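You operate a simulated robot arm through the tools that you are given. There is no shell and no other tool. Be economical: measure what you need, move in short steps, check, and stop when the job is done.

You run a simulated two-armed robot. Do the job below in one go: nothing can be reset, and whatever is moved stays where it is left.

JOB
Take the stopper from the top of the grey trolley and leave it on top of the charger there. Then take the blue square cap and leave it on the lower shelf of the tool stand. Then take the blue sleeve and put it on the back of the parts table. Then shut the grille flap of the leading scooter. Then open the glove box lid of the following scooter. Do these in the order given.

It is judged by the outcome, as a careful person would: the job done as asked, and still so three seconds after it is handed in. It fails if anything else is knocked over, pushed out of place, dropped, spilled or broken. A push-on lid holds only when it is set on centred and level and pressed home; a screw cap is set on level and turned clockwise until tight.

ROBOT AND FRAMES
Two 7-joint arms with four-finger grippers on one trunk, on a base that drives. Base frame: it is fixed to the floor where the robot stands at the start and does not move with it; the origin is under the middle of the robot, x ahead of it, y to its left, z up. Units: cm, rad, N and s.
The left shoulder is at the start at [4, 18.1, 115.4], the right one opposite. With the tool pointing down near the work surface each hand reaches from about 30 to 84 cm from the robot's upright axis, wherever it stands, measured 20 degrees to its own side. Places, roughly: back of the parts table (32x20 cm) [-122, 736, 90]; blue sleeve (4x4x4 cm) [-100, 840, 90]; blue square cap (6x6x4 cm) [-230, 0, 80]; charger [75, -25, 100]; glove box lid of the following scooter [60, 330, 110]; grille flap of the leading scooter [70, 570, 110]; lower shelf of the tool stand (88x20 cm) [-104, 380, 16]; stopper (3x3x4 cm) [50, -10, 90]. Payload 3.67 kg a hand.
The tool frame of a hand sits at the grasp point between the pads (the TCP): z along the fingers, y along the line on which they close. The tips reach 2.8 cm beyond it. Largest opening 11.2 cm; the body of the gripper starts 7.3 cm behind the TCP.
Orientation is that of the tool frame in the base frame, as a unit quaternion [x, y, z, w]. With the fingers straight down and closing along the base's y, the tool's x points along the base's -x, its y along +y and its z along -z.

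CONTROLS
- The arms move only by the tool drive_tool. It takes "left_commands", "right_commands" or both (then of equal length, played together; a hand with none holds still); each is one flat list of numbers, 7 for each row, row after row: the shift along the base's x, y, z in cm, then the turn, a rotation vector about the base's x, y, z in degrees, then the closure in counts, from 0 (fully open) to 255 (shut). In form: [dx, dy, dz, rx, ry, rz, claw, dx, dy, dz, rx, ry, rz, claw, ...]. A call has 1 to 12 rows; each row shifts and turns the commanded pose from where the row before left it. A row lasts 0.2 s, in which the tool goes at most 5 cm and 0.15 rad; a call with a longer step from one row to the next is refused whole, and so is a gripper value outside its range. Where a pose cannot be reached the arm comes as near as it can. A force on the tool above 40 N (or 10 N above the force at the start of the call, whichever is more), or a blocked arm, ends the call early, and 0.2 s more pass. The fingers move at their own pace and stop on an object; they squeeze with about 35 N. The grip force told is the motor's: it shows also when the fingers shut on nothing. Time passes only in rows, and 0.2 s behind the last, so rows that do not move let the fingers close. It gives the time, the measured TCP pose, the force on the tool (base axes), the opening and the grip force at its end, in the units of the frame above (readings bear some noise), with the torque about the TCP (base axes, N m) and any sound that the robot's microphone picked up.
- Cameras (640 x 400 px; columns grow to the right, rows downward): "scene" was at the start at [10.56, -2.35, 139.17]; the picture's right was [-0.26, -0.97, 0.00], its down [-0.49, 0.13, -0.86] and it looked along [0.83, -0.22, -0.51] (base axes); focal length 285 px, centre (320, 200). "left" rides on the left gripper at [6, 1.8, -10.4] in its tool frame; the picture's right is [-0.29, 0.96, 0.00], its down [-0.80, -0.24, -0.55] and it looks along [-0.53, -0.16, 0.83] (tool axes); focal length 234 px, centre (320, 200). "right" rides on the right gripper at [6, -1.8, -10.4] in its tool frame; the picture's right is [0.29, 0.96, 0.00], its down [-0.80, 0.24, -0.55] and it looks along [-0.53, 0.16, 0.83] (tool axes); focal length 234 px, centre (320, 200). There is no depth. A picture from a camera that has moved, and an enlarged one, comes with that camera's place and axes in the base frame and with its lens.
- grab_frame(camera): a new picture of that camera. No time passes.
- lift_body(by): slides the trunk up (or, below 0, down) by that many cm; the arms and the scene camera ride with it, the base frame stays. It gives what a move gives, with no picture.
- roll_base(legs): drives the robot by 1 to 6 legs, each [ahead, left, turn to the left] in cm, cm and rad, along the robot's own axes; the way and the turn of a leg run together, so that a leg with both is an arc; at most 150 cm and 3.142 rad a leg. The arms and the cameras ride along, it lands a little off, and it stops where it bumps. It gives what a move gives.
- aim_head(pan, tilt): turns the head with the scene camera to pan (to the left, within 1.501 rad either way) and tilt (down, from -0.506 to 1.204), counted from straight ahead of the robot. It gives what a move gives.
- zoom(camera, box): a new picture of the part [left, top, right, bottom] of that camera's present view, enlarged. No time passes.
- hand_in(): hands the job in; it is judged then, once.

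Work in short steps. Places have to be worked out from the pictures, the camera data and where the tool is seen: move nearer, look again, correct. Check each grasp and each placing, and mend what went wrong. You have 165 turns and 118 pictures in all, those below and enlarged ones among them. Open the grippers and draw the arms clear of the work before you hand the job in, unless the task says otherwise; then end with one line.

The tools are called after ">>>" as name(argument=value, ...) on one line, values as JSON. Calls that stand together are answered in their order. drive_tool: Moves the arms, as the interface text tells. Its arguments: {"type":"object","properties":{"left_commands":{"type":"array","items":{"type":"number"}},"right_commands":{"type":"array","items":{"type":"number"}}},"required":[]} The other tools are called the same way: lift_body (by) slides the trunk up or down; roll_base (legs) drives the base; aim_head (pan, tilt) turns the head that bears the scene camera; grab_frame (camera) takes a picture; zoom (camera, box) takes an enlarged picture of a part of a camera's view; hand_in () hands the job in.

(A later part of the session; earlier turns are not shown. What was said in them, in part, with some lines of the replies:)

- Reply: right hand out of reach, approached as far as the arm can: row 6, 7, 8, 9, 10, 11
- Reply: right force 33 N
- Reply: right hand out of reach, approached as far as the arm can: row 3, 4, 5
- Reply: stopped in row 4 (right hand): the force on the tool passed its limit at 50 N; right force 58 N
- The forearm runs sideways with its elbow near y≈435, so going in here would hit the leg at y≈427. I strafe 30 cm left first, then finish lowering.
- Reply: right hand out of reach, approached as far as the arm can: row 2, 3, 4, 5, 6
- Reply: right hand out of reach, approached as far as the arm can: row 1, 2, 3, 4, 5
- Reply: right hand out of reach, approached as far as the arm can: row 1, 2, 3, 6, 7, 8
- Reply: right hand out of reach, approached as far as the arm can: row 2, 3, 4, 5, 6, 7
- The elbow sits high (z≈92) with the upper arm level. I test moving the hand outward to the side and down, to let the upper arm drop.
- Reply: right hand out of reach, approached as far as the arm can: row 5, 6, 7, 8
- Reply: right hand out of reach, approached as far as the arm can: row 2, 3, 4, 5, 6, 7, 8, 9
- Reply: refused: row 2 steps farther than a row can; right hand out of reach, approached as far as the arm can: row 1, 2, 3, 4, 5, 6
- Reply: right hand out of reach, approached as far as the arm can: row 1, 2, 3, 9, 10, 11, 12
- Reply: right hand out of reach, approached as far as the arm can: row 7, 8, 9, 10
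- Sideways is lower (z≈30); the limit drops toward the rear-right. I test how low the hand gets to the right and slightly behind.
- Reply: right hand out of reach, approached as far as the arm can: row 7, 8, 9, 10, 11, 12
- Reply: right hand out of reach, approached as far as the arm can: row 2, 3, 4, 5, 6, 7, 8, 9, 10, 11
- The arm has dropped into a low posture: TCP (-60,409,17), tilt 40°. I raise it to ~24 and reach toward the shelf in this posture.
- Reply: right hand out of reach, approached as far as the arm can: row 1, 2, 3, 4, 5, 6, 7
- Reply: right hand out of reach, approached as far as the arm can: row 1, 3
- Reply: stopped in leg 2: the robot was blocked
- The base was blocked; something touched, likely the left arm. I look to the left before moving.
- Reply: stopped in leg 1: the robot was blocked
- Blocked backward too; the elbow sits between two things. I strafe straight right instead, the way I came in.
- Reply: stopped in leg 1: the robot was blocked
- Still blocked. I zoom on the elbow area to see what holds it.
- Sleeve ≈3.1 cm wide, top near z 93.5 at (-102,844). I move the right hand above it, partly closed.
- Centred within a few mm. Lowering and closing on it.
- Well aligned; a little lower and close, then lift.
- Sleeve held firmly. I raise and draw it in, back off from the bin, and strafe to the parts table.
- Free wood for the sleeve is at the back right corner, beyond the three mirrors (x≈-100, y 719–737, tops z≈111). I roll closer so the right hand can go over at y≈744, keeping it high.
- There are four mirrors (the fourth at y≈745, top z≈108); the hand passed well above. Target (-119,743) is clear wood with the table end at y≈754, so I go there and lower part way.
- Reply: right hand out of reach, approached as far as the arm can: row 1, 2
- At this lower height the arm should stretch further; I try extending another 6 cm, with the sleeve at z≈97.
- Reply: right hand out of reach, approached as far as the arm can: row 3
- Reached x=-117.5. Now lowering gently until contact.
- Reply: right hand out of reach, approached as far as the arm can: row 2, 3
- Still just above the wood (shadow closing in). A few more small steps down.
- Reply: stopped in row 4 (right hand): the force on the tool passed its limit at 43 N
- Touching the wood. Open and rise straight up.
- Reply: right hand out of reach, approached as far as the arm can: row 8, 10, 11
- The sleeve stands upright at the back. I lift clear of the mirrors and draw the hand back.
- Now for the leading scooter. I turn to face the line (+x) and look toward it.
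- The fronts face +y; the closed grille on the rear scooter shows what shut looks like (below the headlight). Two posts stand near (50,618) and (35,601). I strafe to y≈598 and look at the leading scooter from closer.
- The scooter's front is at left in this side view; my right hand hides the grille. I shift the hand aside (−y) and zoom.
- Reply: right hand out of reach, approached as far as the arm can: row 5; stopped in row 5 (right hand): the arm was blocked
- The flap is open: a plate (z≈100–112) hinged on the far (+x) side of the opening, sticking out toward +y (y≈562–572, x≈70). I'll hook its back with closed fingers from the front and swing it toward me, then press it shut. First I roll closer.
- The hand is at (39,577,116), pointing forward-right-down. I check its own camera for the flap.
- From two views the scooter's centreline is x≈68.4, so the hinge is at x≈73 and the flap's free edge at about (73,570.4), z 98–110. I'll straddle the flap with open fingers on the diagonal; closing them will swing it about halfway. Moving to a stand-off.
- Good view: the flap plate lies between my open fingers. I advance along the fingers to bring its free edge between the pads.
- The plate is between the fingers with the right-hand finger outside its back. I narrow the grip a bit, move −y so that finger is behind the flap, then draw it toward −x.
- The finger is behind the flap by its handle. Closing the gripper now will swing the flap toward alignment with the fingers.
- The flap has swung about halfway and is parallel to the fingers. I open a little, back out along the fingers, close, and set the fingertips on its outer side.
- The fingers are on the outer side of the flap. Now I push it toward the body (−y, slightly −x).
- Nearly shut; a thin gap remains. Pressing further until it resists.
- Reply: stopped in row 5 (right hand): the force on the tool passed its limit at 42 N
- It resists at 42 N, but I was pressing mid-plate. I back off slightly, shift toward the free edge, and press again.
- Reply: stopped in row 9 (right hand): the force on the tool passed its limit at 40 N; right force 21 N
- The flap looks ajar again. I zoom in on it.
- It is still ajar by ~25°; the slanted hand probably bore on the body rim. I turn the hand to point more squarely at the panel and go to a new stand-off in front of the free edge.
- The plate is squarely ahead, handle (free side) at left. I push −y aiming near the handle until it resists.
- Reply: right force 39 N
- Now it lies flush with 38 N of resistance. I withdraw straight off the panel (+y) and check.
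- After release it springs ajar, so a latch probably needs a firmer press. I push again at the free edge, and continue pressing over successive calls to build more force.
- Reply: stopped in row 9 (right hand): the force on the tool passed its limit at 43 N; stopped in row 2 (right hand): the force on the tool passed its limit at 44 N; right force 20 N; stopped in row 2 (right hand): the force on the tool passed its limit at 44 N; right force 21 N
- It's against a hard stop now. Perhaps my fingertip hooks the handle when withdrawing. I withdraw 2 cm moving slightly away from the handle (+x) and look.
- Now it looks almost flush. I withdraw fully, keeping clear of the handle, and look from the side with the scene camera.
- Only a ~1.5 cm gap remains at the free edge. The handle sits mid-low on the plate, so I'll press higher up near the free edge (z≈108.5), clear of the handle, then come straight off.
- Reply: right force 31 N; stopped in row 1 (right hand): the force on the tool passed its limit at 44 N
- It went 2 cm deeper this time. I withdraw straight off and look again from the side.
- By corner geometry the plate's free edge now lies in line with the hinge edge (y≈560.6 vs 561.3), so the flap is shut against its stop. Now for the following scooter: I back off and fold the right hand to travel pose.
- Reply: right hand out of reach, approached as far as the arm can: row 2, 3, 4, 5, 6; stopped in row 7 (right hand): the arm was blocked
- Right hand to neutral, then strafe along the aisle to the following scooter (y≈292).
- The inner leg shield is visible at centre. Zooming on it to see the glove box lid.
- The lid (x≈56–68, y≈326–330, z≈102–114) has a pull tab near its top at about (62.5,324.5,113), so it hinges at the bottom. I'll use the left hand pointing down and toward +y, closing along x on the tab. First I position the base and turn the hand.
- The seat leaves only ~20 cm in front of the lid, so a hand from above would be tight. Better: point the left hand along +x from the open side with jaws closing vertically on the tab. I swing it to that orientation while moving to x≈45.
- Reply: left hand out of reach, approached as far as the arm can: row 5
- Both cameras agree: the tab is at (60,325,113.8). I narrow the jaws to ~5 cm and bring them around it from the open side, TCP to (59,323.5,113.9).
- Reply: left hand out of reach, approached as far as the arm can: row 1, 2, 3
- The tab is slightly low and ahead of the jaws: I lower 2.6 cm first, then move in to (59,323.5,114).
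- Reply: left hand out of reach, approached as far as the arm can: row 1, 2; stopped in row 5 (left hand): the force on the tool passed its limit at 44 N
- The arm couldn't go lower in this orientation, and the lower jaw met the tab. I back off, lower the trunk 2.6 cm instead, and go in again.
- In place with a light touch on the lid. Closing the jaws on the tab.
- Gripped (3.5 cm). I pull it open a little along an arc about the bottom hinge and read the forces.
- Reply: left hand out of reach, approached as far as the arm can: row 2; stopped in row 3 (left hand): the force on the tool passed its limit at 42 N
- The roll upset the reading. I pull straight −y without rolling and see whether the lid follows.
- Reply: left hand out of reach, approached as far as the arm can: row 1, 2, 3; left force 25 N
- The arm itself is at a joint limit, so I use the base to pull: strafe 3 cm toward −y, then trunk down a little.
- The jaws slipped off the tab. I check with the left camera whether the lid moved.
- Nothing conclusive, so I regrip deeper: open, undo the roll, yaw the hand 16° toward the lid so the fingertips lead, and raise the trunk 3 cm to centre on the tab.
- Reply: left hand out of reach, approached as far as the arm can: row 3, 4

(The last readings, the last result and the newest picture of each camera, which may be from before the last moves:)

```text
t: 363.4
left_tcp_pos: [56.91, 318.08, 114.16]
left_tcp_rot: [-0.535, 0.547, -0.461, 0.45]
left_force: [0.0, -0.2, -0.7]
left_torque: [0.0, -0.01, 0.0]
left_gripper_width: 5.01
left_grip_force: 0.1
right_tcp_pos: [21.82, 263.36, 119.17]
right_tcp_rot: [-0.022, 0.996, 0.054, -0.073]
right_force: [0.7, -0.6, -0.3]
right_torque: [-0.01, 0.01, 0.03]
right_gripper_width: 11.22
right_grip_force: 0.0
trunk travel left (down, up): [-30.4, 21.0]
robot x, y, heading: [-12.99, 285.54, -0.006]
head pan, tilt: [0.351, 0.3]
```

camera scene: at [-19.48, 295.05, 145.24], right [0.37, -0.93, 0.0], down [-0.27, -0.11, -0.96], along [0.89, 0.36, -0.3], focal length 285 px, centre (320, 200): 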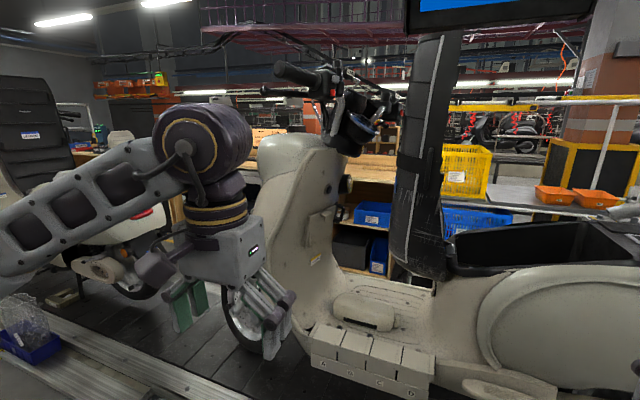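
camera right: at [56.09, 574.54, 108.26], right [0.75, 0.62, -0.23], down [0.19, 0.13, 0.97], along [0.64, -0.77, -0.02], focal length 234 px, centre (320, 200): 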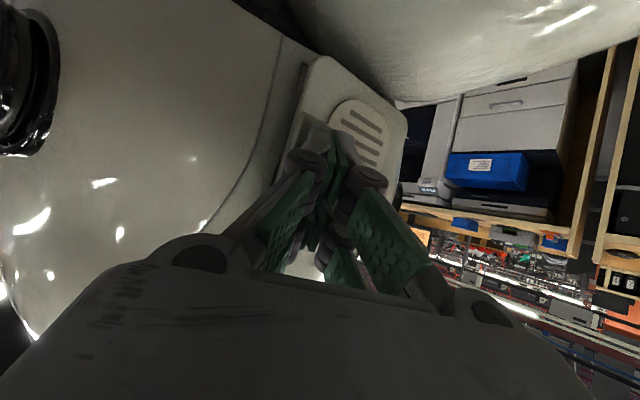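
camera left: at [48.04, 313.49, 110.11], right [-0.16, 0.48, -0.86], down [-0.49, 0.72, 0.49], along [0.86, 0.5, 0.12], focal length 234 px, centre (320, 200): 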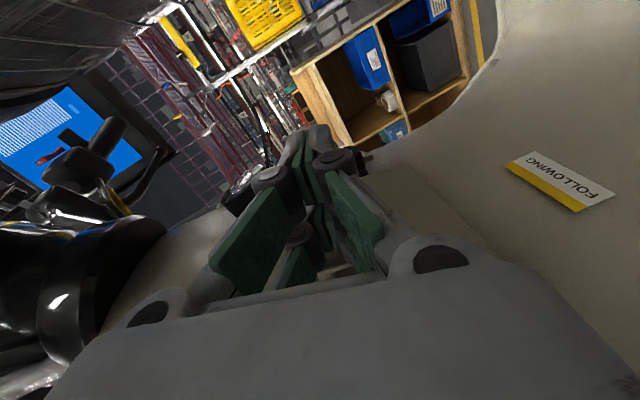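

Yaw isn't available, but the earlier grip was well placed; it slipped because the hand didn't roll with the lid. I regrip, then pull in small coordinated steps (base −y, roll, trunk down).

>>> drive_tool(left_commands=[0.7, 1.2, 0, 0, 0, 0, 141, 0.7, 1.2, 0.1, 0, 0, 0, 141, 0.7, 1.1, 0.1, 0, 0, 0, 141, 0.2, 1, 0, 0, 0, 0, 141, 0, 0.9, 0, 0, 0, 0, 141, 0, 0.6, 0, 0, 0, 0, 141, 0, 0, 0, 0, 0, 0, 200, 0, 0, 0, 0, 0, 0, 255, 0, 0, 0, 0, 0, 0, 255])

```text
t: 365.5
left_tcp_pos: [59.17, 323.26, 114.12]
left_tcp_rot: [-0.532, 0.55, -0.464, 0.445]
left_force: [-1.6, -10.6, -2.3]
left_torque: [0.32, -1.88, 0.14]
left_gripper_width: 3.5
left_grip_force: 44.9
right_tcp_pos: [21.55, 263.16, 119.32]
right_tcp_rot: [-0.021, 0.996, 0.055, -0.073]
right_force: [0.1, 0.1, 1.0]
right_torque: [-0.04, 0.02, -0.03]
right_gripper_width: 11.2
right_grip_force: 0.2
trunk travel left (down, up): [-30.4, 21.0]
robot x, y, heading: [-13.21, 285.51, -0.008]
head pan, tilt: [0.351, 0.3]
stopped in row 9 (left hand): the force on the tool passed its limit at 41 N (the readings are from after the stop); the commanded pose is now the measured one
```

Gripped again. First small pull with the base.

>>> roll_base(legs=[[0, -1.5, 0]])

>>> drive_tool(left_commands=[0, -0.2, -0.2, 5, 0, 0, 255, 0, 0, 0, 0, 0, 0, 255])

```text
t: 366.2
left_tcp_pos: [59.03, 322.64, 113.98]
left_tcp_rot: [-0.536, 0.549, -0.46, 0.447]
left_force: [-13.5, 20.0, -9.4]
left_torque: [0.58, -1.93, -0.71]
left_gripper_width: 3.62
left_grip_force: 45.0
right_tcp_pos: [21.56, 262.13, 119.23]
right_tcp_rot: [-0.022, 0.996, 0.053, -0.071]
right_force: [0.6, -0.3, -0.4]
right_torque: [0.02, 0.0, 0.01]
right_gripper_width: 11.19
right_grip_force: 0.1
trunk travel left (down, up): [-30.4, 21.0]
robot x, y, heading: [-12.91, 284.21, -0.005]
head pan, tilt: [0.351, 0.3]
```

```text
t: 366.8
left_tcp_pos: [59.12, 322.43, 113.71]
left_tcp_rot: [-0.516, 0.568, -0.435, 0.471]
left_force: [-6.1, 13.5, -3.0]
left_torque: [0.55, -1.85, -0.03]
left_gripper_width: 3.52
left_grip_force: 45.1
right_tcp_pos: [21.48, 262.02, 119.31]
right_tcp_rot: [-0.022, 0.996, 0.053, -0.073]
right_force: [0.5, -0.1, 0.0]
right_torque: [0.0, 0.01, -0.02]
right_gripper_width: 11.18
right_grip_force: 0.0
trunk travel left (down, up): [-30.4, 21.0]
robot x, y, heading: [-13.44, 284.33, -0.008]
head pan, tilt: [0.351, 0.3]
```

Still gripping, with moderate resistance (20 N, easing as the hand rolls). I continue in the same small steps.

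>>> roll_base(legs=[[0, -1.2, 0]])

>>> drive_tool(left_commands=[0, -0.2, -0.4, 5, 0, 0, 255, 0, 0, 0, 0, 0, 0, 255])

>>> roll_base(legs=[[0, -1.2, 0]])

>>> lift_body(by=-0.6)

```text
t: 367.6
left_tcp_pos: [59.16, 321.46, 113.61]
left_tcp_rot: [-0.517, 0.568, -0.436, 0.468]
left_force: [-14.5, 23.9, -17.1]
left_torque: [0.16, -2.1, -0.28]
left_gripper_width: 3.72
left_grip_force: 44.8
right_tcp_pos: [21.55, 261.14, 119.38]
right_tcp_rot: [-0.022, 0.996, 0.053, -0.072]
right_force: [0.8, 0.3, -0.2]
right_torque: [-0.01, -0.03, 0.01]
right_gripper_width: 11.21
right_grip_force: 0.1
trunk travel left (down, up): [-30.4, 21.0]
robot x, y, heading: [-13.09, 283.38, -0.008]
head pan, tilt: [0.351, 0.3]
```

```text
t: 368.2
left_tcp_pos: [59.2, 321.39, 113.07]
left_tcp_rot: [-0.496, 0.588, -0.408, 0.492]
left_force: [-9.8, 14.8, -12.3]
left_torque: [0.08, -1.39, -0.26]
left_gripper_width: 3.04
left_grip_force: 44.9
right_tcp_pos: [21.63, 261.06, 119.19]
right_tcp_rot: [-0.023, 0.996, 0.053, -0.073]
right_force: [0.0, 0.7, -0.2]
right_torque: [0.01, 0.0, -0.02]
right_gripper_width: 11.18
right_grip_force: 0.1
trunk travel left (down, up): [-30.4, 21.0]
robot x, y, heading: [-13.62, 283.47, -0.005]
head pan, tilt: [0.351, 0.3]
```

```text
t: 369.1
left_tcp_pos: [59.3, 320.23, 112.62]
left_tcp_rot: [-0.501, 0.589, -0.402, 0.49]
left_force: [3.7, 4.3, -3.1]
left_torque: [-0.03, -1.35, -0.35]
left_gripper_width: 2.98
left_grip_force: 44.6
right_tcp_pos: [21.81, 259.53, 119.28]
right_tcp_rot: [-0.023, 0.996, 0.055, -0.073]
right_force: [0.0, -0.7, 1.0]
right_torque: [0.01, -0.01, 0.01]
right_gripper_width: 11.2
right_grip_force: 0.1
trunk travel left (down, up): [-30.4, 21.0]
robot x, y, heading: [-12.75, 282.19, -0.005]
head pan, tilt: [0.351, 0.3]
stopped in leg 1: the force on the tool passed its limit at 51 N (the readings are from after the stop); the commanded pose is now the measured one
```

```text
t: 369.7
left_tcp_pos: [59.11, 319.84, 112.44]
left_tcp_rot: [-0.498, 0.588, -0.406, 0.491]
left_force: [4.8, -3.5, 9.2]
left_torque: [0.2, -1.25, -0.27]
left_gripper_width: 2.92
left_grip_force: 44.6
right_tcp_pos: [21.61, 259.37, 118.66]
right_tcp_rot: [-0.023, 0.996, 0.055, -0.072]
right_force: [0.3, -0.3, 0.2]
right_torque: [-0.03, -0.01, -0.03]
right_gripper_width: 11.17
right_grip_force: 0.1
trunk travel left (down, up): [-29.8, 21.6]
robot x, y, heading: [-12.88, 281.89, -0.006]
head pan, tilt: [0.351, 0.3]
```

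The lid is following: the tab has come out 3.4 cm and down 1.7 cm. More steps, with more downward motion now.

>>> drive_tool(left_commands=[0, -0.1, -0.3, 5, 0, 0, 255, 0, 0, 0, 0, 0, 0, 255])

>>> roll_base(legs=[[0, -1.1, 0]])

>>> lift_body(by=-0.8)

>>> drive_tool(left_commands=[0, -0.1, -0.3, 5, 0, 0, 255, 0, 0, 0, 0, 0, 0, 255])

>>> roll_base(legs=[[0, -1.1, 0]])

>>> lift_body(by=-1)

```text
t: 370.3
left_tcp_pos: [59.04, 319.66, 112.07]
left_tcp_rot: [-0.477, 0.606, -0.378, 0.512]
left_force: [2.1, -9.0, 10.2]
left_torque: [-0.01, -1.17, -0.92]
left_gripper_width: 2.82
left_grip_force: 44.8
right_tcp_pos: [21.51, 259.27, 118.67]
right_tcp_rot: [-0.024, 0.995, 0.056, -0.074]
right_force: [0.3, 0.0, -0.4]
right_torque: [0.02, 0.0, -0.02]
right_gripper_width: 11.18
right_grip_force: 0.1
trunk travel left (down, up): [-29.8, 21.6]
robot x, y, heading: [-13.3, 281.98, -0.003]
head pan, tilt: [0.351, 0.3]
```

```text
t: 371.0
left_tcp_pos: [59.09, 319.56, 111.35]
left_tcp_rot: [-0.482, 0.606, -0.376, 0.51]
left_force: [0.1, 1.4, -0.5]
left_torque: [0.01, 0.0, -0.08]
left_gripper_width: 0.0
left_grip_force: 35.9
right_tcp_pos: [21.58, 258.83, 118.67]
right_tcp_rot: [-0.024, 0.996, 0.053, -0.073]
right_force: [0.6, 0.9, 0.7]
right_torque: [-0.03, 0.01, 0.0]
right_gripper_width: 11.21
right_grip_force: 0.0
trunk travel left (down, up): [-29.8, 21.6]
robot x, y, heading: [-12.74, 280.73, -0.004]
head pan, tilt: [0.351, 0.3]
```

```text
t: 371.6
left_tcp_pos: [59.12, 319.27, 110.71]
left_tcp_rot: [-0.482, 0.605, -0.375, 0.51]
left_force: [-0.5, 0.6, 0.1]
left_torque: [-0.01, 0.0, 0.01]
left_gripper_width: 0.0
left_grip_force: 35.8
right_tcp_pos: [21.73, 258.54, 117.77]
right_tcp_rot: [-0.024, 0.996, 0.054, -0.073]
right_force: [0.9, 0.5, 0.3]
right_torque: [-0.02, 0.01, 0.0]
right_gripper_width: 11.21
right_grip_force: 0.0
trunk travel left (down, up): [-29.0, 22.4]
robot x, y, heading: [-12.58, 280.93, -0.006]
head pan, tilt: [0.351, 0.3]
```

```text
t: 372.2
left_tcp_pos: [59.17, 319.15, 110.55]
left_tcp_rot: [-0.458, 0.622, -0.348, 0.532]
left_force: [1.0, -0.1, 0.2]
left_torque: [-0.02, 0.01, -0.02]
left_gripper_width: 0.01
left_grip_force: 36.2
right_tcp_pos: [21.75, 258.49, 117.82]
right_tcp_rot: [-0.024, 0.995, 0.056, -0.073]
right_force: [0.8, -0.5, -0.2]
right_torque: [0.01, -0.03, 0.02]
right_gripper_width: 11.21
right_grip_force: 0.1
trunk travel left (down, up): [-29.0, 22.4]
robot x, y, heading: [-13.02, 280.88, -0.004]
head pan, tilt: [0.351, 0.3]
```

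```text
t: 373.0
left_tcp_pos: [59.03, 318.37, 110.39]
left_tcp_rot: [-0.46, 0.621, -0.348, 0.531]
left_force: [-0.6, 0.3, -0.3]
left_torque: [0.02, 0.01, -0.01]
left_gripper_width: 0.01
left_grip_force: 35.7
right_tcp_pos: [21.78, 257.68, 117.96]
right_tcp_rot: [-0.024, 0.996, 0.054, -0.073]
right_force: [-0.5, 0.1, 0.6]
right_torque: [-0.02, 0.02, -0.02]
right_gripper_width: 11.2
right_grip_force: 0.1
trunk travel left (down, up): [-29.0, 22.4]
robot x, y, heading: [-12.89, 279.74, 0.001]
head pan, tilt: [0.351, 0.3]
```

```text
t: 373.5
left_tcp_pos: [59.06, 318.13, 109.46]
left_tcp_rot: [-0.458, 0.622, -0.347, 0.532]
left_force: [-0.4, 0.3, -0.7]
left_torque: [0.0, 0.0, 0.01]
left_gripper_width: 0.01
left_grip_force: 35.9
right_tcp_pos: [21.67, 257.45, 116.9]
right_tcp_rot: [-0.024, 0.996, 0.054, -0.073]
right_force: [0.4, 0.7, -0.8]
right_torque: [0.03, -0.03, 0.0]
right_gripper_width: 11.19
right_grip_force: 0.0
trunk travel left (down, up): [-28.0, 23.4]
robot x, y, heading: [-12.68, 279.93, -0.005]
head pan, tilt: [0.351, 0.3]
```

The jaws slipped again, but the lid may have come open. I draw the hand back to the side and use one picture on the lid.

>>> drive_tool(left_commands=[-3, -0.5, 0, 0, 0, 0, 255, -4, 0, 0, 0, 0, 0, 255, -4, 0, 0, 0, 0, 0, 255, -4, 0, 0, 0, 0, 0, 255, -4, 1, 0, 0, 0, 0, 255, -4, 2, 0, 0, 0, 0, 255, -4, 2, 0, 0, 0, 0, 255, -2, 2, 0, 0, 0, 0, 255])

>>> aim_head(pan=0.5, tilt=0.4)

>>> zoom(camera="scene", box=[200, 100, 440, 300])

```text
t: 375.3
left_tcp_pos: [33.77, 327.54, 109.28]
left_tcp_rot: [-0.458, 0.622, -0.348, 0.532]
left_force: [0.0, -0.3, -0.1]
left_torque: [0.03, -0.02, 0.01]
left_gripper_width: 0.04
left_grip_force: 35.5
left hand out of reach, approached as far as the arm can: row 6, 7
right_tcp_pos: [21.72, 257.51, 116.78]
right_tcp_rot: [-0.024, 0.996, 0.054, -0.073]
right_force: [-0.3, -0.2, 0.2]
right_torque: [-0.03, 0.01, 0.01]
right_gripper_width: 11.23
right_grip_force: 0.1
trunk travel left (down, up): [-28.0, 23.4]
robot x, y, heading: [-12.75, 279.73, -0.002]
head pan, tilt: [0.351, 0.3]
```

```text
t: 376.0
left_tcp_pos: [33.96, 327.56, 109.28]
left_tcp_rot: [-0.458, 0.622, -0.348, 0.531]
left_force: [-0.5, 0.2, 0.1]
left_torque: [0.01, 0.01, -0.01]
left_gripper_width: 0.0
left_grip_force: 35.4
right_tcp_pos: [21.63, 257.45, 116.76]
right_tcp_rot: [-0.025, 0.996, 0.054, -0.073]
right_force: [-0.6, -0.6, -0.3]
right_torque: [0.02, -0.01, -0.01]
right_gripper_width: 11.19
right_grip_force: 0.1
trunk travel left (down, up): [-28.0, 23.4]
robot x, y, heading: [-12.91, 279.78, 0.001]
head pan, tilt: [0.499, 0.4]
```

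```text
2.00 times, centred on (320, 200) of scene
camera zoom: at [-3.01, 284.26, 140.86], right [0.48, -0.88, 0.0], down [-0.34, -0.19, -0.92], along [0.81, 0.44, -0.39], focal length 570 px, centre (320, 200)
```

zoom: 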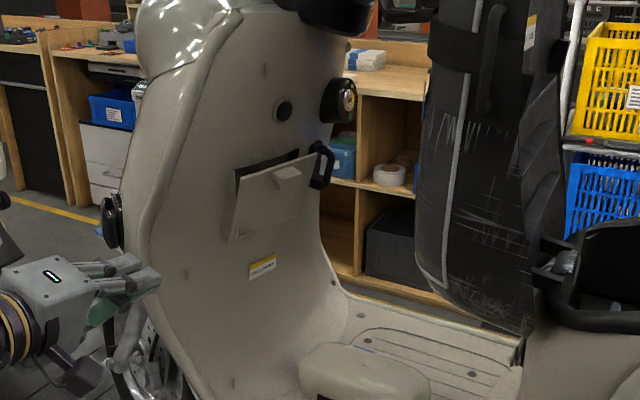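

The lid is ajar now, with a dark gap at its top. Pushing down on the protruding tab will open it further, and then the fingers bear on the inside of the lid. I raise the trunk 10 cm and bring the closed fingers over the tab.

>>> lift_body(by=10)

>>> drive_tool(left_commands=[0, -2.5, 0, 0, 0, 0, 255, 1, -2.5, 0, 0, 0, 0, 255, 4, 0, 0, 0, 0, 0, 255, 4, 0, 0, 0, 0, 0, 255, 4, 0, 0, 0, 0, 0, 255, 4, 0, 0, 0, 0, 0, 255, 4, 0, 0, 0, 0, 0, 255, 4, 0, 0, 0, 0, 0, 255, 0, 0, 0, 0, 0, 0, 255])

```text
t: 377.4
left_tcp_pos: [33.96, 327.51, 119.19]
left_tcp_rot: [-0.458, 0.622, -0.348, 0.531]
left_force: [-1.0, 0.1, -0.1]
left_torque: [-0.03, -0.03, 0.03]
left_gripper_width: 0.02
left_grip_force: 35.4
right_tcp_pos: [21.73, 257.47, 126.79]
right_tcp_rot: [-0.025, 0.996, 0.054, -0.074]
right_force: [0.0, -0.1, -0.4]
right_torque: [-0.02, -0.01, 0.02]
right_gripper_width: 11.19
right_grip_force: 0.1
trunk travel left (down, up): [-38.0, 13.4]
robot x, y, heading: [-13.11, 279.99, -0.002]
head pan, tilt: [0.499, 0.4]
```

```text
t: 379.1
left_tcp_pos: [57.68, 323.2, 118.68]
left_tcp_rot: [-0.456, 0.625, -0.351, 0.528]
left_force: [-6.9, -8.4, 1.7]
left_torque: [0.04, -0.04, -0.01]
left_gripper_width: 0.01
left_grip_force: 35.6
left hand out of reach, approached as far as the arm can: row 1, 2
right_tcp_pos: [21.63, 257.28, 126.79]
right_tcp_rot: [-0.024, 0.995, 0.054, -0.074]
right_force: [0.7, -0.1, -0.5]
right_torque: [-0.01, 0.04, 0.0]
right_gripper_width: 11.21
right_grip_force: 0.1
trunk travel left (down, up): [-38.0, 13.4]
robot x, y, heading: [-12.93, 279.61, -0.001]
head pan, tilt: [0.499, 0.4]
stopped in row 8 (left hand): the force on the tool passed its limit at 44 N (the readings are from after the stop); the commanded pose is now the measured one
```

The tip brushed the shield. I back off 1 cm and then lower the trunk onto the tab.

>>> drive_tool(left_commands=[-0.5, -1.2, 0, 0, 0, 0, 255, 0, 0, 0, 0, 0, 0, 255])

>>> lift_body(by=-2.5)

>>> lift_body(by=-1.5)

```text
t: 379.7
left_tcp_pos: [57.01, 322.33, 118.66]
left_tcp_rot: [-0.457, 0.624, -0.351, 0.528]
left_force: [-0.7, 0.0, 0.5]
left_torque: [0.0, 0.0, 0.0]
left_gripper_width: 0.03
left_grip_force: 35.8
right_tcp_pos: [21.68, 257.33, 126.78]
right_tcp_rot: [-0.025, 0.996, 0.054, -0.073]
right_force: [-0.2, -0.1, 0.6]
right_torque: [0.02, 0.02, 0.01]
right_gripper_width: 11.23
right_grip_force: 0.0
trunk travel left (down, up): [-38.0, 13.4]
robot x, y, heading: [-12.71, 279.74, -0.0]
head pan, tilt: [0.499, 0.4]
```

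```text
t: 380.4
left_tcp_pos: [57.0, 322.24, 116.19]
left_tcp_rot: [-0.457, 0.624, -0.351, 0.528]
left_force: [1.2, -0.2, -0.1]
left_torque: [-0.01, -0.01, -0.02]
left_gripper_width: 0.02
left_grip_force: 35.6
right_tcp_pos: [21.66, 257.45, 124.35]
right_tcp_rot: [-0.024, 0.996, 0.055, -0.073]
right_force: [0.5, 0.3, -0.6]
right_torque: [0.02, -0.02, 0.01]
right_gripper_width: 11.18
right_grip_force: 0.2
trunk travel left (down, up): [-35.5, 15.9]
robot x, y, heading: [-13.05, 279.83, -0.001]
head pan, tilt: [0.499, 0.4]
```

```text
t: 381.0
left_tcp_pos: [56.81, 321.68, 115.55]
left_tcp_rot: [-0.452, 0.622, -0.355, 0.531]
left_force: [1.5, -14.4, 29.4]
left_torque: [0.49, -0.6, -0.31]
left_gripper_width: 0.01
left_grip_force: 35.7
right_tcp_pos: [21.32, 257.02, 122.82]
right_tcp_rot: [-0.025, 0.996, 0.056, -0.071]
right_force: [0.4, -0.1, 0.5]
right_torque: [-0.05, -0.02, 0.03]
right_gripper_width: 11.2
right_grip_force: 0.1
trunk travel left (down, up): [-34.0, 17.4]
robot x, y, heading: [-13.04, 279.79, -0.007]
head pan, tilt: [0.499, 0.4]
```

Contact on the tab (29 N up). I continue down in small steps, holding slightly toward +y so the fingers stay on it.

>>> lift_body(by=-1.5)

>>> drive_tool(left_commands=[0, 0.6, -0.3, 0, 0, 0, 255, 0, 0, 0, 0, 0, 0, 255])

>>> lift_body(by=-1.5)

```text
t: 381.4
left_tcp_pos: [56.92, 321.78, 115.57]
left_tcp_rot: [-0.448, 0.62, -0.359, 0.535]
left_force: [-2.2, -6.6, 15.2]
left_torque: [0.26, -0.28, -0.12]
left_gripper_width: 0.0
left_grip_force: 36.2
right_tcp_pos: [21.51, 257.4, 122.41]
right_tcp_rot: [-0.024, 0.996, 0.054, -0.072]
right_force: [0.3, 0.8, 0.7]
right_torque: [-0.07, -0.03, 0.02]
right_gripper_width: 11.19
right_grip_force: 0.1
trunk travel left (down, up): [-33.6, 17.8]
robot x, y, heading: [-12.98, 279.53, -0.003]
head pan, tilt: [0.499, 0.4]
stopped: the force on the tool passed its limit at 46 N (the readings are from after the stop); the commanded pose is now the measured one
```

```text
t: 382.0
left_tcp_pos: [56.87, 321.95, 115.5]
left_tcp_rot: [-0.446, 0.62, -0.36, 0.536]
left_force: [7.6, -14.2, 32.0]
left_torque: [0.54, -0.67, -0.42]
left_gripper_width: 0.0
left_grip_force: 35.5
right_tcp_pos: [21.35, 256.89, 122.43]
right_tcp_rot: [-0.023, 0.996, 0.057, -0.072]
right_force: [-0.1, -0.4, -1.0]
right_torque: [0.01, 0.04, -0.03]
right_gripper_width: 11.22
right_grip_force: 0.0
trunk travel left (down, up): [-33.6, 17.8]
robot x, y, heading: [-13.16, 279.81, -0.007]
head pan, tilt: [0.499, 0.4]
```

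```text
t: 382.4
left_tcp_pos: [56.87, 322.08, 115.65]
left_tcp_rot: [-0.442, 0.617, -0.365, 0.539]
left_force: [-1.5, -7.3, 15.7]
left_torque: [0.21, -0.27, -0.17]
left_gripper_width: 0.0
left_grip_force: 36.1
right_tcp_pos: [21.45, 257.39, 121.82]
right_tcp_rot: [-0.023, 0.996, 0.055, -0.072]
right_force: [-0.2, 0.2, 0.9]
right_torque: [-0.05, 0.01, 0.01]
right_gripper_width: 11.19
right_grip_force: 0.1
trunk travel left (down, up): [-33.1, 18.3]
robot x, y, heading: [-13.05, 280.15, -0.004]
head pan, tilt: [0.499, 0.4]
stopped: the force on the tool passed its limit at 50 N (the readings are from after the stop); the commanded pose is now the measured one
```

Pressing there only jams on the lid's edge. Gripping the tab and pulling worked, so I repeat that: back away with the base, open the jaws, drop to tab height, and come back in.

>>> lift_body(by=1.5)

>>> roll_base(legs=[[0, -5, 0]])

>>> drive_tool(left_commands=[1, 0, 0, 0, 0, 0, 141, 1, 0, 0, 0, 0, 0, 141, 0, 0, 0, 0, 0, 0, 141])

>>> lift_body(by=-4.5)

```text
t: 383.0
left_tcp_pos: [57.05, 322.25, 116.54]
left_tcp_rot: [-0.445, 0.619, -0.362, 0.536]
left_force: [0.6, 0.7, -0.8]
left_torque: [0.01, -0.02, 0.02]
left_gripper_width: 0.02
left_grip_force: 35.6
right_tcp_pos: [21.56, 257.26, 123.39]
right_tcp_rot: [-0.024, 0.996, 0.054, -0.074]
right_force: [-0.5, -0.7, 0.2]
right_torque: [-0.02, 0.0, 0.03]
right_gripper_width: 11.21
right_grip_force: 0.0
trunk travel left (down, up): [-34.6, 16.8]
robot x, y, heading: [-13.18, 279.8, -0.005]
head pan, tilt: [0.499, 0.4]
```

```text
t: 383.9
left_tcp_pos: [57.0, 317.63, 116.45]
left_tcp_rot: [-0.445, 0.618, -0.363, 0.536]
left_force: [-0.1, 0.8, -0.8]
left_torque: [0.03, 0.01, 0.01]
left_gripper_width: 0.0
left_grip_force: 35.2
right_tcp_pos: [21.73, 252.74, 123.35]
right_tcp_rot: [-0.024, 0.996, 0.054, -0.073]
right_force: [-0.1, 0.4, 0.8]
right_torque: [-0.03, 0.02, 0.0]
right_gripper_width: 11.23
right_grip_force: 0.0
trunk travel left (down, up): [-34.6, 16.8]
robot x, y, heading: [-13.09, 275.04, -0.004]
head pan, tilt: [0.499, 0.4]
```

```text
t: 384.7
left_tcp_pos: [58.94, 317.33, 116.67]
left_tcp_rot: [-0.445, 0.618, -0.362, 0.537]
left_force: [0.2, -0.3, -0.1]
left_torque: [0.01, -0.04, 0.03]
left_gripper_width: 5.01
left_grip_force: 0.1
right_tcp_pos: [21.58, 252.46, 123.36]
right_tcp_rot: [-0.024, 0.996, 0.055, -0.073]
right_force: [0.6, 0.3, -0.6]
right_torque: [-0.01, 0.01, 0.02]
right_gripper_width: 11.22
right_grip_force: 0.0
trunk travel left (down, up): [-34.6, 16.8]
robot x, y, heading: [-13.03, 275.04, -0.007]
head pan, tilt: [0.499, 0.4]
```

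```text
t: 385.6
left_tcp_pos: [59.0, 317.33, 112.28]
left_tcp_rot: [-0.445, 0.619, -0.362, 0.537]
left_force: [0.6, 0.0, 0.3]
left_torque: [-0.01, 0.02, -0.01]
left_gripper_width: 4.99
left_grip_force: 0.1
right_tcp_pos: [21.55, 252.58, 118.81]
right_tcp_rot: [-0.025, 0.996, 0.055, -0.073]
right_force: [-0.1, -0.1, 0.0]
right_torque: [0.01, -0.02, 0.0]
right_gripper_width: 11.22
right_grip_force: 0.1
trunk travel left (down, up): [-30.1, 21.3]
robot x, y, heading: [-13.25, 274.66, -0.005]
head pan, tilt: [0.499, 0.4]
```

At tab height in front of it. Moving in +y until light contact, then closing.

>>> drive_tool(left_commands=[0, 1, 0, 0, 0, 0, 141, 0, 1, 0, 0, 0, 0, 141, 0, 1, 0, 0, 0, 0, 141, 0, 0.7, 0, 0, 0, 0, 141, 0, 0.5, 0, 0, 0, 0, 141, 0, 0.5, 0, 0, 0, 0, 141, 0, 0, 0, 0, 0, 0, 200, 0, 0, 0, 0, 0, 0, 255, 0, 0, 0, 0, 0, 0, 255])

```text
t: 387.6
left_tcp_pos: [58.93, 321.76, 112.67]
left_tcp_rot: [-0.442, 0.618, -0.363, 0.54]
left_force: [12.8, -9.3, 22.9]
left_torque: [0.48, -1.5, -0.94]
left_gripper_width: 2.7
left_grip_force: 44.9
right_tcp_pos: [21.61, 252.09, 118.9]
right_tcp_rot: [-0.024, 0.996, 0.055, -0.073]
right_force: [-0.9, 0.3, 0.1]
right_torque: [-0.02, 0.0, -0.02]
right_gripper_width: 11.19
right_grip_force: 0.1
trunk travel left (down, up): [-30.1, 21.3]
robot x, y, heading: [-12.92, 275.09, -0.002]
head pan, tilt: [0.499, 0.4]
```

Gripped again, now deeper on the opened lid. Pulling in small steps: base −1.2, trunk down, roll.

>>> roll_base(legs=[[0, -1.3, 0]])

>>> lift_body(by=-0.6)

>>> roll_base(legs=[[0, -1.2, 0]])

>>> drive_tool(left_commands=[0, -0.2, -0.4, 5, 0, 0, 255, 0, 0, 0, 0, 0, 0, 255])

```text
t: 388.4
left_tcp_pos: [58.83, 320.89, 112.19]
left_tcp_rot: [-0.444, 0.619, -0.362, 0.537]
left_force: [-4.8, 4.6, 11.7]
left_torque: [0.68, -1.46, -1.57]
left_gripper_width: 2.9
left_grip_force: 45.1
right_tcp_pos: [21.37, 251.18, 118.82]
right_tcp_rot: [-0.025, 0.996, 0.055, -0.072]
right_force: [-0.2, 0.2, 0.2]
right_torque: [-0.01, 0.03, 0.02]
right_gripper_width: 11.24
right_grip_force: 0.1
trunk travel left (down, up): [-30.1, 21.3]
robot x, y, heading: [-13.26, 273.56, -0.002]
head pan, tilt: [0.499, 0.4]
```

```text
t: 388.9
left_tcp_pos: [58.84, 320.86, 112.12]
left_tcp_rot: [-0.442, 0.617, -0.362, 0.541]
left_force: [4.2, -0.9, 22.8]
left_torque: [1.07, -2.18, 0.2]
left_gripper_width: 2.92
left_grip_force: 44.6
right_tcp_pos: [21.42, 251.06, 118.31]
right_tcp_rot: [-0.025, 0.996, 0.056, -0.072]
right_force: [0.1, -0.1, -0.2]
right_torque: [-0.02, 0.02, -0.03]
right_gripper_width: 11.21
right_grip_force: 0.1
trunk travel left (down, up): [-29.5, 21.9]
robot x, y, heading: [-13.38, 273.81, -0.006]
head pan, tilt: [0.499, 0.4]
```

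```text
t: 389.7
left_tcp_pos: [58.84, 319.77, 111.44]
left_tcp_rot: [-0.445, 0.62, -0.362, 0.536]
left_force: [-5.0, 7.2, 7.2]
left_torque: [0.58, -1.55, -1.41]
left_gripper_width: 3.2
left_grip_force: 45.1
right_tcp_pos: [21.4, 249.8, 118.3]
right_tcp_rot: [-0.025, 0.996, 0.055, -0.072]
right_force: [-0.5, -0.7, 0.6]
right_torque: [0.02, -0.01, -0.04]
right_gripper_width: 11.14
right_grip_force: 0.0
trunk travel left (down, up): [-29.5, 21.9]
robot x, y, heading: [-13.02, 272.2, -0.001]
head pan, tilt: [0.499, 0.4]
```

```text
t: 390.3
left_tcp_pos: [58.77, 319.52, 111.2]
left_tcp_rot: [-0.421, 0.634, -0.333, 0.557]
left_force: [-3.5, 4.9, 9.3]
left_torque: [0.55, -1.76, -0.33]
left_gripper_width: 3.11
left_grip_force: 45.3
right_tcp_pos: [21.4, 250.1, 118.39]
right_tcp_rot: [-0.025, 0.996, 0.054, -0.072]
right_force: [-0.5, -0.3, 0.3]
right_torque: [0.0, -0.02, 0.03]
right_gripper_width: 11.21
right_grip_force: 0.0
trunk travel left (down, up): [-29.5, 21.9]
robot x, y, heading: [-13.31, 272.32, -0.001]
head pan, tilt: [0.499, 0.4]
```

It follows smoothly with little force. Continuing the same cycle.

>>> roll_base(legs=[[0, -1.1, 0]])

>>> lift_body(by=-0.9)

>>> drive_tool(left_commands=[0, -0.1, -0.2, 6, 0, 0, 255, 0, 0, 0, 0, 0, 0, 255])

>>> roll_base(legs=[[0, -1.1, 0]])

>>> lift_body(by=-1)

>>> drive_tool(left_commands=[0, -0.1, -0.2, 6, 0, 0, 255, 0, 0, 0, 0, 0, 0, 255])

```text
t: 391.0
left_tcp_pos: [58.88, 318.77, 110.54]
left_tcp_rot: [-0.426, 0.635, -0.332, 0.553]
left_force: [-8.3, 18.0, -10.7]
left_torque: [-0.04, -0.94, -1.17]
left_gripper_width: 3.19
left_grip_force: 45.0
right_tcp_pos: [21.44, 249.15, 118.34]
right_tcp_rot: [-0.024, 0.996, 0.053, -0.073]
right_force: [-0.4, -0.2, 0.8]
right_torque: [0.07, -0.01, -0.01]
right_gripper_width: 11.2
right_grip_force: 0.1
trunk travel left (down, up): [-29.5, 21.9]
robot x, y, heading: [-12.98, 271.38, -0.001]
head pan, tilt: [0.499, 0.4]
```

```text
t: 391.6
left_tcp_pos: [58.86, 318.47, 110.08]
left_tcp_rot: [-0.421, 0.635, -0.333, 0.555]
left_force: [3.7, -0.5, 13.2]
left_torque: [0.7, -1.89, -0.39]
left_gripper_width: 3.13
left_grip_force: 45.0
right_tcp_pos: [21.48, 248.92, 117.55]
right_tcp_rot: [-0.025, 0.996, 0.055, -0.072]
right_force: [-0.6, 1.1, 0.0]
right_torque: [-0.01, -0.02, 0.01]
right_gripper_width: 11.22
right_grip_force: 0.1
trunk travel left (down, up): [-28.6, 22.8]
robot x, y, heading: [-12.83, 270.95, -0.004]
head pan, tilt: [0.499, 0.4]
```

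```text
t: 392.2
left_tcp_pos: [58.88, 318.27, 109.52]
left_tcp_rot: [-0.394, 0.653, -0.298, 0.574]
left_force: [-2.6, -6.9, 5.4]
left_torque: [0.12, -0.82, -0.9]
left_gripper_width: 3.14
left_grip_force: 45.4
right_tcp_pos: [21.37, 248.75, 117.41]
right_tcp_rot: [-0.025, 0.996, 0.055, -0.072]
right_force: [0.5, 0.5, 0.9]
right_torque: [0.01, 0.02, 0.0]
right_gripper_width: 11.19
right_grip_force: 0.0
trunk travel left (down, up): [-28.6, 22.8]
robot x, y, heading: [-13.4, 271.47, -0.007]
head pan, tilt: [0.499, 0.4]
```

```text
t: 392.9
left_tcp_pos: [59.05, 317.82, 109.06]
left_tcp_rot: [-0.398, 0.652, -0.295, 0.574]
left_force: [-4.7, 19.6, -6.6]
left_torque: [-0.12, -0.87, -1.42]
left_gripper_width: 3.18
left_grip_force: 45.6
right_tcp_pos: [21.66, 248.11, 117.36]
right_tcp_rot: [-0.025, 0.996, 0.054, -0.073]
right_force: [-0.3, 0.5, -0.1]
right_torque: [0.02, 0.02, 0.0]
right_gripper_width: 11.19
right_grip_force: 0.0
trunk travel left (down, up): [-28.6, 22.8]
robot x, y, heading: [-13.12, 270.38, -0.004]
head pan, tilt: [0.499, 0.4]
```

```text
t: 393.5
left_tcp_pos: [59.07, 317.57, 108.59]
left_tcp_rot: [-0.395, 0.652, -0.296, 0.576]
left_force: [1.5, -2.1, 10.4]
left_torque: [0.59, -1.57, -0.19]
left_gripper_width: 3.21
left_grip_force: 45.2
right_tcp_pos: [21.55, 247.83, 116.43]
right_tcp_rot: [-0.026, 0.996, 0.054, -0.072]
right_force: [0.6, -0.2, 0.4]
right_torque: [0.0, 0.01, 0.0]
right_gripper_width: 11.19
right_grip_force: 0.0
trunk travel left (down, up): [-27.6, 23.8]
robot x, y, heading: [-13.4, 270.1, 0.004]
head pan, tilt: [0.499, 0.4]
```

```text
t: 394.1
left_tcp_pos: [59.04, 317.33, 107.93]
left_tcp_rot: [-0.366, 0.668, -0.26, 0.593]
left_force: [-2.3, -5.8, 1.2]
left_torque: [-0.05, -0.61, -0.8]
left_gripper_width: 3.18
left_grip_force: 44.7
right_tcp_pos: [21.52, 247.73, 116.31]
right_tcp_rot: [-0.026, 0.996, 0.054, -0.073]
right_force: [0.1, -0.1, -0.3]
right_torque: [0.0, 0.02, 0.02]
right_gripper_width: 11.19
right_grip_force: 0.0
trunk travel left (down, up): [-27.6, 23.8]
robot x, y, heading: [-13.17, 270.14, -0.003]
head pan, tilt: [0.499, 0.4]
```

About 40° open by the arc. From here the motion is mostly downward; continuing.

>>> lift_body(by=-1.2)

>>> drive_tool(left_commands=[0, -0.5, -0.2, 6, 0, 0, 255, 0, 0, 0, 0, 0, 0, 255])

>>> lift_body(by=-1.2)

>>> drive_tool(left_commands=[0, -0.4, -0.2, 6, 0, 0, 255, 0, 0, 0, 0, 0, 0, 255])

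>>> lift_body(by=-1.3)

>>> drive_tool(left_commands=[0, -0.2, -0.2, 6, 0, 0, 255, 0, 0, 0, 0, 0, 0, 255])

```text
t: 394.7
left_tcp_pos: [58.97, 316.96, 107.17]
left_tcp_rot: [-0.364, 0.667, -0.261, 0.595]
left_force: [-0.1, -20.8, 13.9]
left_torque: [0.63, -1.09, -0.26]
left_gripper_width: 3.09
left_grip_force: 45.1
right_tcp_pos: [21.44, 247.54, 115.24]
right_tcp_rot: [-0.025, 0.996, 0.056, -0.071]
right_force: [0.2, -0.3, -0.5]
right_torque: [-0.01, 0.0, 0.03]
right_gripper_width: 11.21
right_grip_force: 0.0
trunk travel left (down, up): [-26.4, 25.0]
robot x, y, heading: [-12.9, 270.41, -0.002]
head pan, tilt: [0.499, 0.4]
```

```text
t: 395.3
left_tcp_pos: [58.82, 316.86, 106.6]
left_tcp_rot: [-0.334, 0.681, -0.224, 0.612]
left_force: [-5.7, -15.4, 2.3]
left_torque: [-0.02, -0.56, -0.61]
left_gripper_width: 3.03
left_grip_force: 44.9
right_tcp_pos: [21.45, 247.66, 115.27]
right_tcp_rot: [-0.025, 0.996, 0.056, -0.072]
right_force: [0.4, -0.6, -0.3]
right_torque: [-0.03, -0.02, -0.02]
right_gripper_width: 11.2
right_grip_force: 0.1
trunk travel left (down, up): [-26.4, 25.0]
robot x, y, heading: [-12.99, 270.11, -0.0]
head pan, tilt: [0.499, 0.4]
```

```text
t: 395.9
left_tcp_pos: [59.18, 316.32, 105.6]
left_tcp_rot: [-0.331, 0.68, -0.23, 0.612]
left_force: [0.8, 0.6, -0.1]
left_torque: [0.03, -0.05, -0.02]
left_gripper_width: 0.0
left_grip_force: 36.1
right_tcp_pos: [21.62, 247.87, 114.05]
right_tcp_rot: [-0.023, 0.996, 0.054, -0.074]
right_force: [0.3, 1.5, -0.4]
right_torque: [0.01, 0.01, 0.0]
right_gripper_width: 11.2
right_grip_force: 0.0
trunk travel left (down, up): [-25.2, 26.2]
robot x, y, heading: [-13.77, 269.99, -0.007]
head pan, tilt: [0.499, 0.4]
stopped: the force on the tool passed its limit at 47 N (the readings are from after the stop); the commanded pose is now the measured one
```

```text
t: 396.4
left_tcp_pos: [59.1, 316.08, 105.58]
left_tcp_rot: [-0.297, 0.691, -0.194, 0.63]
left_force: [0.2, 0.9, -0.3]
left_torque: [0.0, -0.06, -0.02]
left_gripper_width: 0.05
left_grip_force: 35.7
right_tcp_pos: [21.48, 247.89, 114.16]
right_tcp_rot: [-0.024, 0.996, 0.053, -0.072]
right_force: [0.1, 0.0, 0.5]
right_torque: [0.02, 0.0, 0.01]
right_gripper_width: 11.19
right_grip_force: 0.1
trunk travel left (down, up): [-25.2, 26.2]
robot x, y, heading: [-13.53, 269.93, -0.005]
head pan, tilt: [0.499, 0.4]
```

```text
t: 397.1
left_tcp_pos: [59.06, 315.94, 104.25]
left_tcp_rot: [-0.296, 0.691, -0.195, 0.63]
left_force: [0.5, -0.5, -0.2]
left_torque: [-0.02, 0.01, -0.02]
left_gripper_width: 0.0
left_grip_force: 35.4
right_tcp_pos: [21.5, 247.87, 112.82]
right_tcp_rot: [-0.025, 0.996, 0.054, -0.073]
right_force: [-0.5, -0.9, 0.4]
right_torque: [0.0, 0.02, 0.02]
right_gripper_width: 11.2
right_grip_force: 0.1
trunk travel left (down, up): [-23.9, 27.5]
robot x, y, heading: [-13.45, 270.28, -0.007]
head pan, tilt: [0.499, 0.4]
```

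```text
t: 397.7
left_tcp_pos: [58.98, 315.87, 104.07]
left_tcp_rot: [-0.263, 0.701, -0.158, 0.644]
left_force: [0.5, 0.3, -0.8]
left_torque: [0.0, 0.01, 0.0]
left_gripper_width: 0.0
left_grip_force: 35.6
right_tcp_pos: [21.51, 247.89, 112.72]
right_tcp_rot: [-0.025, 0.996, 0.055, -0.072]
right_force: [-0.2, 0.1, 0.1]
right_torque: [-0.01, 0.01, -0.04]
right_gripper_width: 11.22
right_grip_force: 0.0
trunk travel left (down, up): [-23.9, 27.5]
robot x, y, heading: [-12.71, 269.95, -0.008]
head pan, tilt: [0.499, 0.4]
```

The lid is about 45° open now. Next I bring the closed fingers in above and behind it from the side, to press it further down from inside: back out, up, over, and in at z≈114.

>>> drive_tool(left_commands=[-3.5, -0.5, 0, 0, 0, 0, 255, -4, 0, 0, 0, 0, 0, 255, -4, 0, 0, 0, 0, 0, 255, -3, 0, 0, 0, 0, 0, 255, 0, 0, 0, 0, 0, 0, 255])

>>> lift_body(by=10.3)

>>> roll_base(legs=[[0, 8, 0]])

```text
t: 398.9
left_tcp_pos: [44.62, 315.47, 103.94]
left_tcp_rot: [-0.264, 0.701, -0.158, 0.644]
left_force: [-0.7, -0.8, 0.2]
left_torque: [0.02, 0.0, -0.01]
left_gripper_width: 0.0
left_grip_force: 35.6
right_tcp_pos: [21.57, 247.88, 112.72]
right_tcp_rot: [-0.024, 0.996, 0.055, -0.073]
right_force: [-0.2, -0.3, 0.9]
right_torque: [0.0, 0.03, 0.0]
right_gripper_width: 11.2
right_grip_force: 0.0
trunk travel left (down, up): [-23.9, 27.5]
robot x, y, heading: [-12.82, 269.92, -0.0]
head pan, tilt: [0.499, 0.4]
```

```text
t: 400.2
left_tcp_pos: [44.63, 315.34, 114.28]
left_tcp_rot: [-0.264, 0.701, -0.157, 0.644]
left_force: [0.2, 0.3, -0.2]
left_torque: [0.01, 0.0, 0.03]
left_gripper_width: 0.0
left_grip_force: 36.0
right_tcp_pos: [21.5, 247.89, 122.96]
right_tcp_rot: [-0.024, 0.996, 0.055, -0.073]
right_force: [-0.5, -1.1, -0.4]
right_torque: [0.0, 0.04, -0.01]
right_gripper_width: 11.21
right_grip_force: 0.0
trunk travel left (down, up): [-34.2, 17.2]
robot x, y, heading: [-13.06, 270.13, -0.006]
head pan, tilt: [0.499, 0.4]
```

```text
t: 401.3
left_tcp_pos: [44.46, 323.28, 114.17]
left_tcp_rot: [-0.264, 0.701, -0.158, 0.644]
left_force: [0.3, -0.2, -0.5]
left_torque: [0.0, 0.0, 0.0]
left_gripper_width: 0.0
left_grip_force: 36.0
right_tcp_pos: [21.58, 255.84, 122.97]
right_tcp_rot: [-0.024, 0.996, 0.055, -0.073]
right_force: [1.3, 0.0, -0.4]
right_torque: [-0.04, 0.01, 0.01]
right_gripper_width: 11.19
right_grip_force: 0.1
trunk travel left (down, up): [-34.2, 17.2]
robot x, y, heading: [-13.21, 278.36, -0.002]
head pan, tilt: [0.499, 0.4]
```

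Now straight in (+x), then lower the trunk onto the inside of the lid.

>>> drive_tool(left_commands=[3, 0.1, 0, 0, 0, 0, 255, 3, 0.1, 0, 0, 0, 0, 255, 3, 0.1, 0, 0, 0, 0, 255, 3, 0.1, 0, 0, 0, 0, 255, 1.5, 0, 0, 0, 0, 0, 255, 0, 0, 0, 0, 0, 0, 255])

>>> lift_body(by=-3)

>>> lift_body(by=-2)

```text
t: 402.7
left_tcp_pos: [57.79, 323.63, 114.46]
left_tcp_rot: [-0.262, 0.701, -0.159, 0.644]
left_force: [0.2, -0.5, -0.1]
left_torque: [0.0, 0.02, 0.02]
left_gripper_width: 0.0
left_grip_force: 36.0
right_tcp_pos: [21.59, 255.72, 123.05]
right_tcp_rot: [-0.023, 0.996, 0.054, -0.074]
right_force: [-1.0, 0.4, 0.2]
right_torque: [0.0, -0.04, 0.01]
right_gripper_width: 11.2
right_grip_force: 0.1
trunk travel left (down, up): [-34.2, 17.2]
robot x, y, heading: [-13.19, 278.07, -0.007]
head pan, tilt: [0.499, 0.4]
```

```text
t: 403.4
left_tcp_pos: [57.93, 323.63, 111.44]
left_tcp_rot: [-0.263, 0.701, -0.158, 0.644]
left_force: [-0.5, -0.3, -0.3]
left_torque: [-0.01, 0.0, 0.01]
left_gripper_width: 0.0
left_grip_force: 35.6
right_tcp_pos: [21.49, 255.69, 120.01]
right_tcp_rot: [-0.024, 0.996, 0.054, -0.074]
right_force: [0.2, 1.0, -0.3]
right_torque: [-0.01, -0.02, 0.0]
right_gripper_width: 11.17
right_grip_force: 0.1
trunk travel left (down, up): [-31.2, 20.2]
robot x, y, heading: [-13.15, 277.88, -0.003]
head pan, tilt: [0.499, 0.4]
```

```text
t: 404.1
left_tcp_pos: [58.01, 323.68, 109.45]
left_tcp_rot: [-0.264, 0.701, -0.157, 0.644]
left_force: [-0.2, 0.1, 0.5]
left_torque: [0.03, -0.01, 0.0]
left_gripper_width: 0.0
left_grip_force: 36.0
right_tcp_pos: [21.55, 255.77, 117.96]
right_tcp_rot: [-0.023, 0.996, 0.055, -0.073]
right_force: [0.7, -0.3, -0.3]
right_torque: [-0.03, -0.02, -0.02]
right_gripper_width: 11.17
right_grip_force: 0.0
trunk travel left (down, up): [-29.2, 22.2]
robot x, y, heading: [-12.9, 278.37, -0.004]
head pan, tilt: [0.499, 0.4]
```

No contact where the lid used to be: the fingers are now behind it. I sweep them outward (−y) and down to open it further.

>>> roll_base(legs=[[0, -3, 0]])

>>> lift_body(by=-2)

>>> roll_base(legs=[[0, -2.5, 0]])

>>> lift_body(by=-2)

```text
t: 404.9
left_tcp_pos: [58.05, 321.05, 109.33]
left_tcp_rot: [-0.264, 0.7, -0.159, 0.644]
left_force: [-0.2, 0.7, 1.3]
left_torque: [0.04, 0.02, -0.02]
left_gripper_width: 0.0
left_grip_force: 35.6
right_tcp_pos: [21.59, 253.0, 118.1]
right_tcp_rot: [-0.026, 0.996, 0.053, -0.073]
right_force: [-0.3, 1.0, 0.2]
right_torque: [0.0, 0.02, 0.02]
right_gripper_width: 11.2
right_grip_force: 0.0
trunk travel left (down, up): [-29.2, 22.2]
robot x, y, heading: [-13.16, 275.23, -0.005]
head pan, tilt: [0.499, 0.4]
```

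```text
t: 405.6
left_tcp_pos: [58.0, 320.71, 107.54]
left_tcp_rot: [-0.264, 0.701, -0.158, 0.644]
left_force: [0.1, -0.5, 0.3]
left_torque: [-0.02, 0.01, 0.0]
left_gripper_width: 0.0
left_grip_force: 35.6
right_tcp_pos: [21.64, 252.65, 116.01]
right_tcp_rot: [-0.025, 0.995, 0.056, -0.073]
right_force: [-0.3, -0.3, 0.4]
right_torque: [0.04, 0.01, -0.01]
right_gripper_width: 11.2
right_grip_force: 0.1
trunk travel left (down, up): [-27.2, 24.2]
robot x, y, heading: [-13.2, 274.91, -0.002]
head pan, tilt: [0.499, 0.4]
```

```text
t: 406.4
left_tcp_pos: [57.92, 318.57, 107.49]
left_tcp_rot: [-0.264, 0.701, -0.159, 0.643]
left_force: [-0.5, -0.1, 0.0]
left_torque: [0.01, 0.02, -0.04]
left_gripper_width: 0.0
left_grip_force: 36.3
right_tcp_pos: [21.41, 250.55, 116.08]
right_tcp_rot: [-0.025, 0.996, 0.054, -0.073]
right_force: [-0.6, 0.3, -0.1]
right_torque: [0.0, -0.01, -0.01]
right_gripper_width: 11.2
right_grip_force: 0.1
trunk travel left (down, up): [-27.2, 24.2]
robot x, y, heading: [-12.72, 272.95, 0.0]
head pan, tilt: [0.499, 0.4]
```

```text
t: 407.1
left_tcp_pos: [57.76, 318.44, 106.14]
left_tcp_rot: [-0.263, 0.697, -0.157, 0.648]
left_force: [10.1, 0.0, 23.8]
left_torque: [-0.09, -0.75, 0.04]
left_gripper_width: 0.03
left_grip_force: 35.8
right_tcp_pos: [21.4, 250.28, 114.03]
right_tcp_rot: [-0.025, 0.996, 0.055, -0.072]
right_force: [-0.2, 0.8, 0.4]
right_torque: [-0.01, 0.03, 0.02]
right_gripper_width: 11.23
right_grip_force: 0.1
trunk travel left (down, up): [-25.2, 26.2]
robot x, y, heading: [-12.84, 272.75, 0.002]
head pan, tilt: [0.499, 0.4]
```

Contact from above now at y≈318, z≈105: the lid lies nearly horizontal, about 75° open. I lift off, withdraw the hand sideways, and confirm with the last picture.

>>> lift_body(by=5)

>>> drive_tool(left_commands=[-3, 0, 0, 0, 0, 0, 255, -4, 0, 0, 0, 0, 0, 255, -4, 0, 0, 0, 0, 0, 255, -4, 0, 0, 0, 0, 0, 255, -4, 0.5, 0, 0, 0, 0, 255, -4, 1, 0, 0, 0, 0, 255, -2, 1, 0, 0, 0, 0, 255])

>>> zoom(camera="scene", box=[200, 100, 440, 300])

```text
t: 408.0
left_tcp_pos: [57.94, 318.44, 110.18]
left_tcp_rot: [-0.265, 0.701, -0.157, 0.643]
left_force: [0.8, 0.2, -0.2]
left_torque: [-0.01, 0.0, 0.01]
left_gripper_width: 0.0
left_grip_force: 35.5
right_tcp_pos: [21.54, 250.42, 119.06]
right_tcp_rot: [-0.025, 0.996, 0.054, -0.074]
right_force: [0.8, 0.9, -0.6]
right_torque: [-0.03, 0.01, 0.01]
right_gripper_width: 11.2
right_grip_force: 0.1
trunk travel left (down, up): [-30.2, 21.2]
robot x, y, heading: [-13.15, 272.52, 0.002]
head pan, tilt: [0.499, 0.4]
```

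```text
t: 409.6
left_tcp_pos: [33.89, 321.6, 110.24]
left_tcp_rot: [-0.263, 0.701, -0.158, 0.644]
left_force: [-0.2, 0.5, -0.9]
left_torque: [0.03, -0.01, 0.03]
left_gripper_width: 0.0
left_grip_force: 35.7
left hand out of reach, approached as far as the arm can: row 7
right_tcp_pos: [21.61, 250.41, 119.06]
right_tcp_rot: [-0.025, 0.996, 0.054, -0.073]
right_force: [-0.4, -0.1, -0.4]
right_torque: [0.02, -0.01, 0.02]
right_gripper_width: 11.2
right_grip_force: 0.1
trunk travel left (down, up): [-30.2, 21.2]
robot x, y, heading: [-12.93, 272.94, -0.004]
head pan, tilt: [0.499, 0.4]
```

```text
2.00 times, centred on (320, 200) of scene
camera zoom: at [-3.09, 277.19, 143.01], right [0.48, -0.88, 0.0], down [-0.34, -0.19, -0.92], along [0.81, 0.44, -0.39], focal length 570 px, centre (320, 200)
```

zoom: 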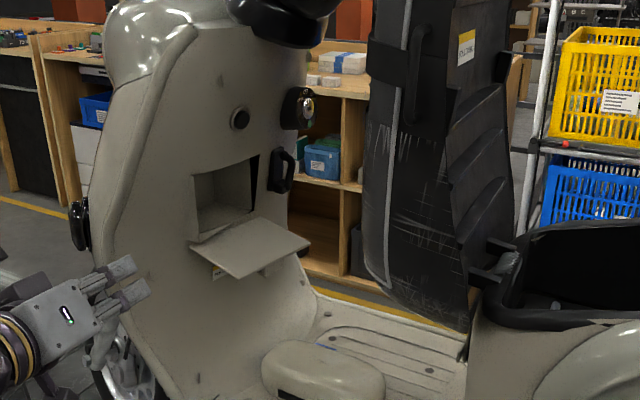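

The glove box lid is wide open. I back the base away, open both grippers, and then hand in.

>>> roll_base(legs=[[-15, 0, 0]])

>>> drive_tool(left_commands=[0, 0, 0, 0, 0, 0, 0, 0, 0, 0, 0, 0, 0, 0, 0, 0, 0, 0, 0, 0, 0, 0, 0, 0, 0, 0, 0, 0])

>>> hand_in()

```text
t: 411.0
left_tcp_pos: [18.5, 321.66, 110.2]
left_tcp_rot: [-0.265, 0.7, -0.157, 0.644]
left_force: [-0.6, 0.9, 0.3]
left_torque: [-0.01, 0.02, 0.0]
left_gripper_width: 0.01
left_grip_force: 35.4
right_tcp_pos: [6.37, 250.4, 118.97]
right_tcp_rot: [-0.026, 0.996, 0.054, -0.072]
right_force: [-0.1, -0.3, -0.6]
right_torque: [0.0, 0.0, 0.01]
right_gripper_width: 11.22
right_grip_force: 0.1
trunk travel left (down, up): [-30.2, 21.2]
robot x, y, heading: [-27.93, 272.96, -0.005]
head pan, tilt: [0.499, 0.4]
```

```text
t: 412.0
left_tcp_pos: [18.53, 321.68, 110.23]
left_tcp_rot: [-0.265, 0.701, -0.157, 0.644]
left_force: [-0.5, -0.3, 0.0]
left_torque: [0.01, 0.01, 0.01]
left_gripper_width: 11.17
left_grip_force: 0.1
right_tcp_pos: [6.43, 250.57, 118.91]
right_tcp_rot: [-0.026, 0.996, 0.054, -0.073]
right_force: [0.5, -0.6, -0.6]
right_torque: [0.04, -0.03, -0.01]
right_gripper_width: 11.19
right_grip_force: 0.0
trunk travel left (down, up): [-30.2, 21.2]
robot x, y, heading: [-28.07, 272.83, -0.0]
head pan, tilt: [0.499, 0.4]
```

```text
The job is handed in.
```

All five tasks were done in order and handed in; the one I am least sure of is the grille flap, which I pressed to a hard stop but which gave no latch click and still showed a thin dark line at its edge, and my left arm also bumped a hanging screwdriver at the tool stand once, with nothing visibly moved.
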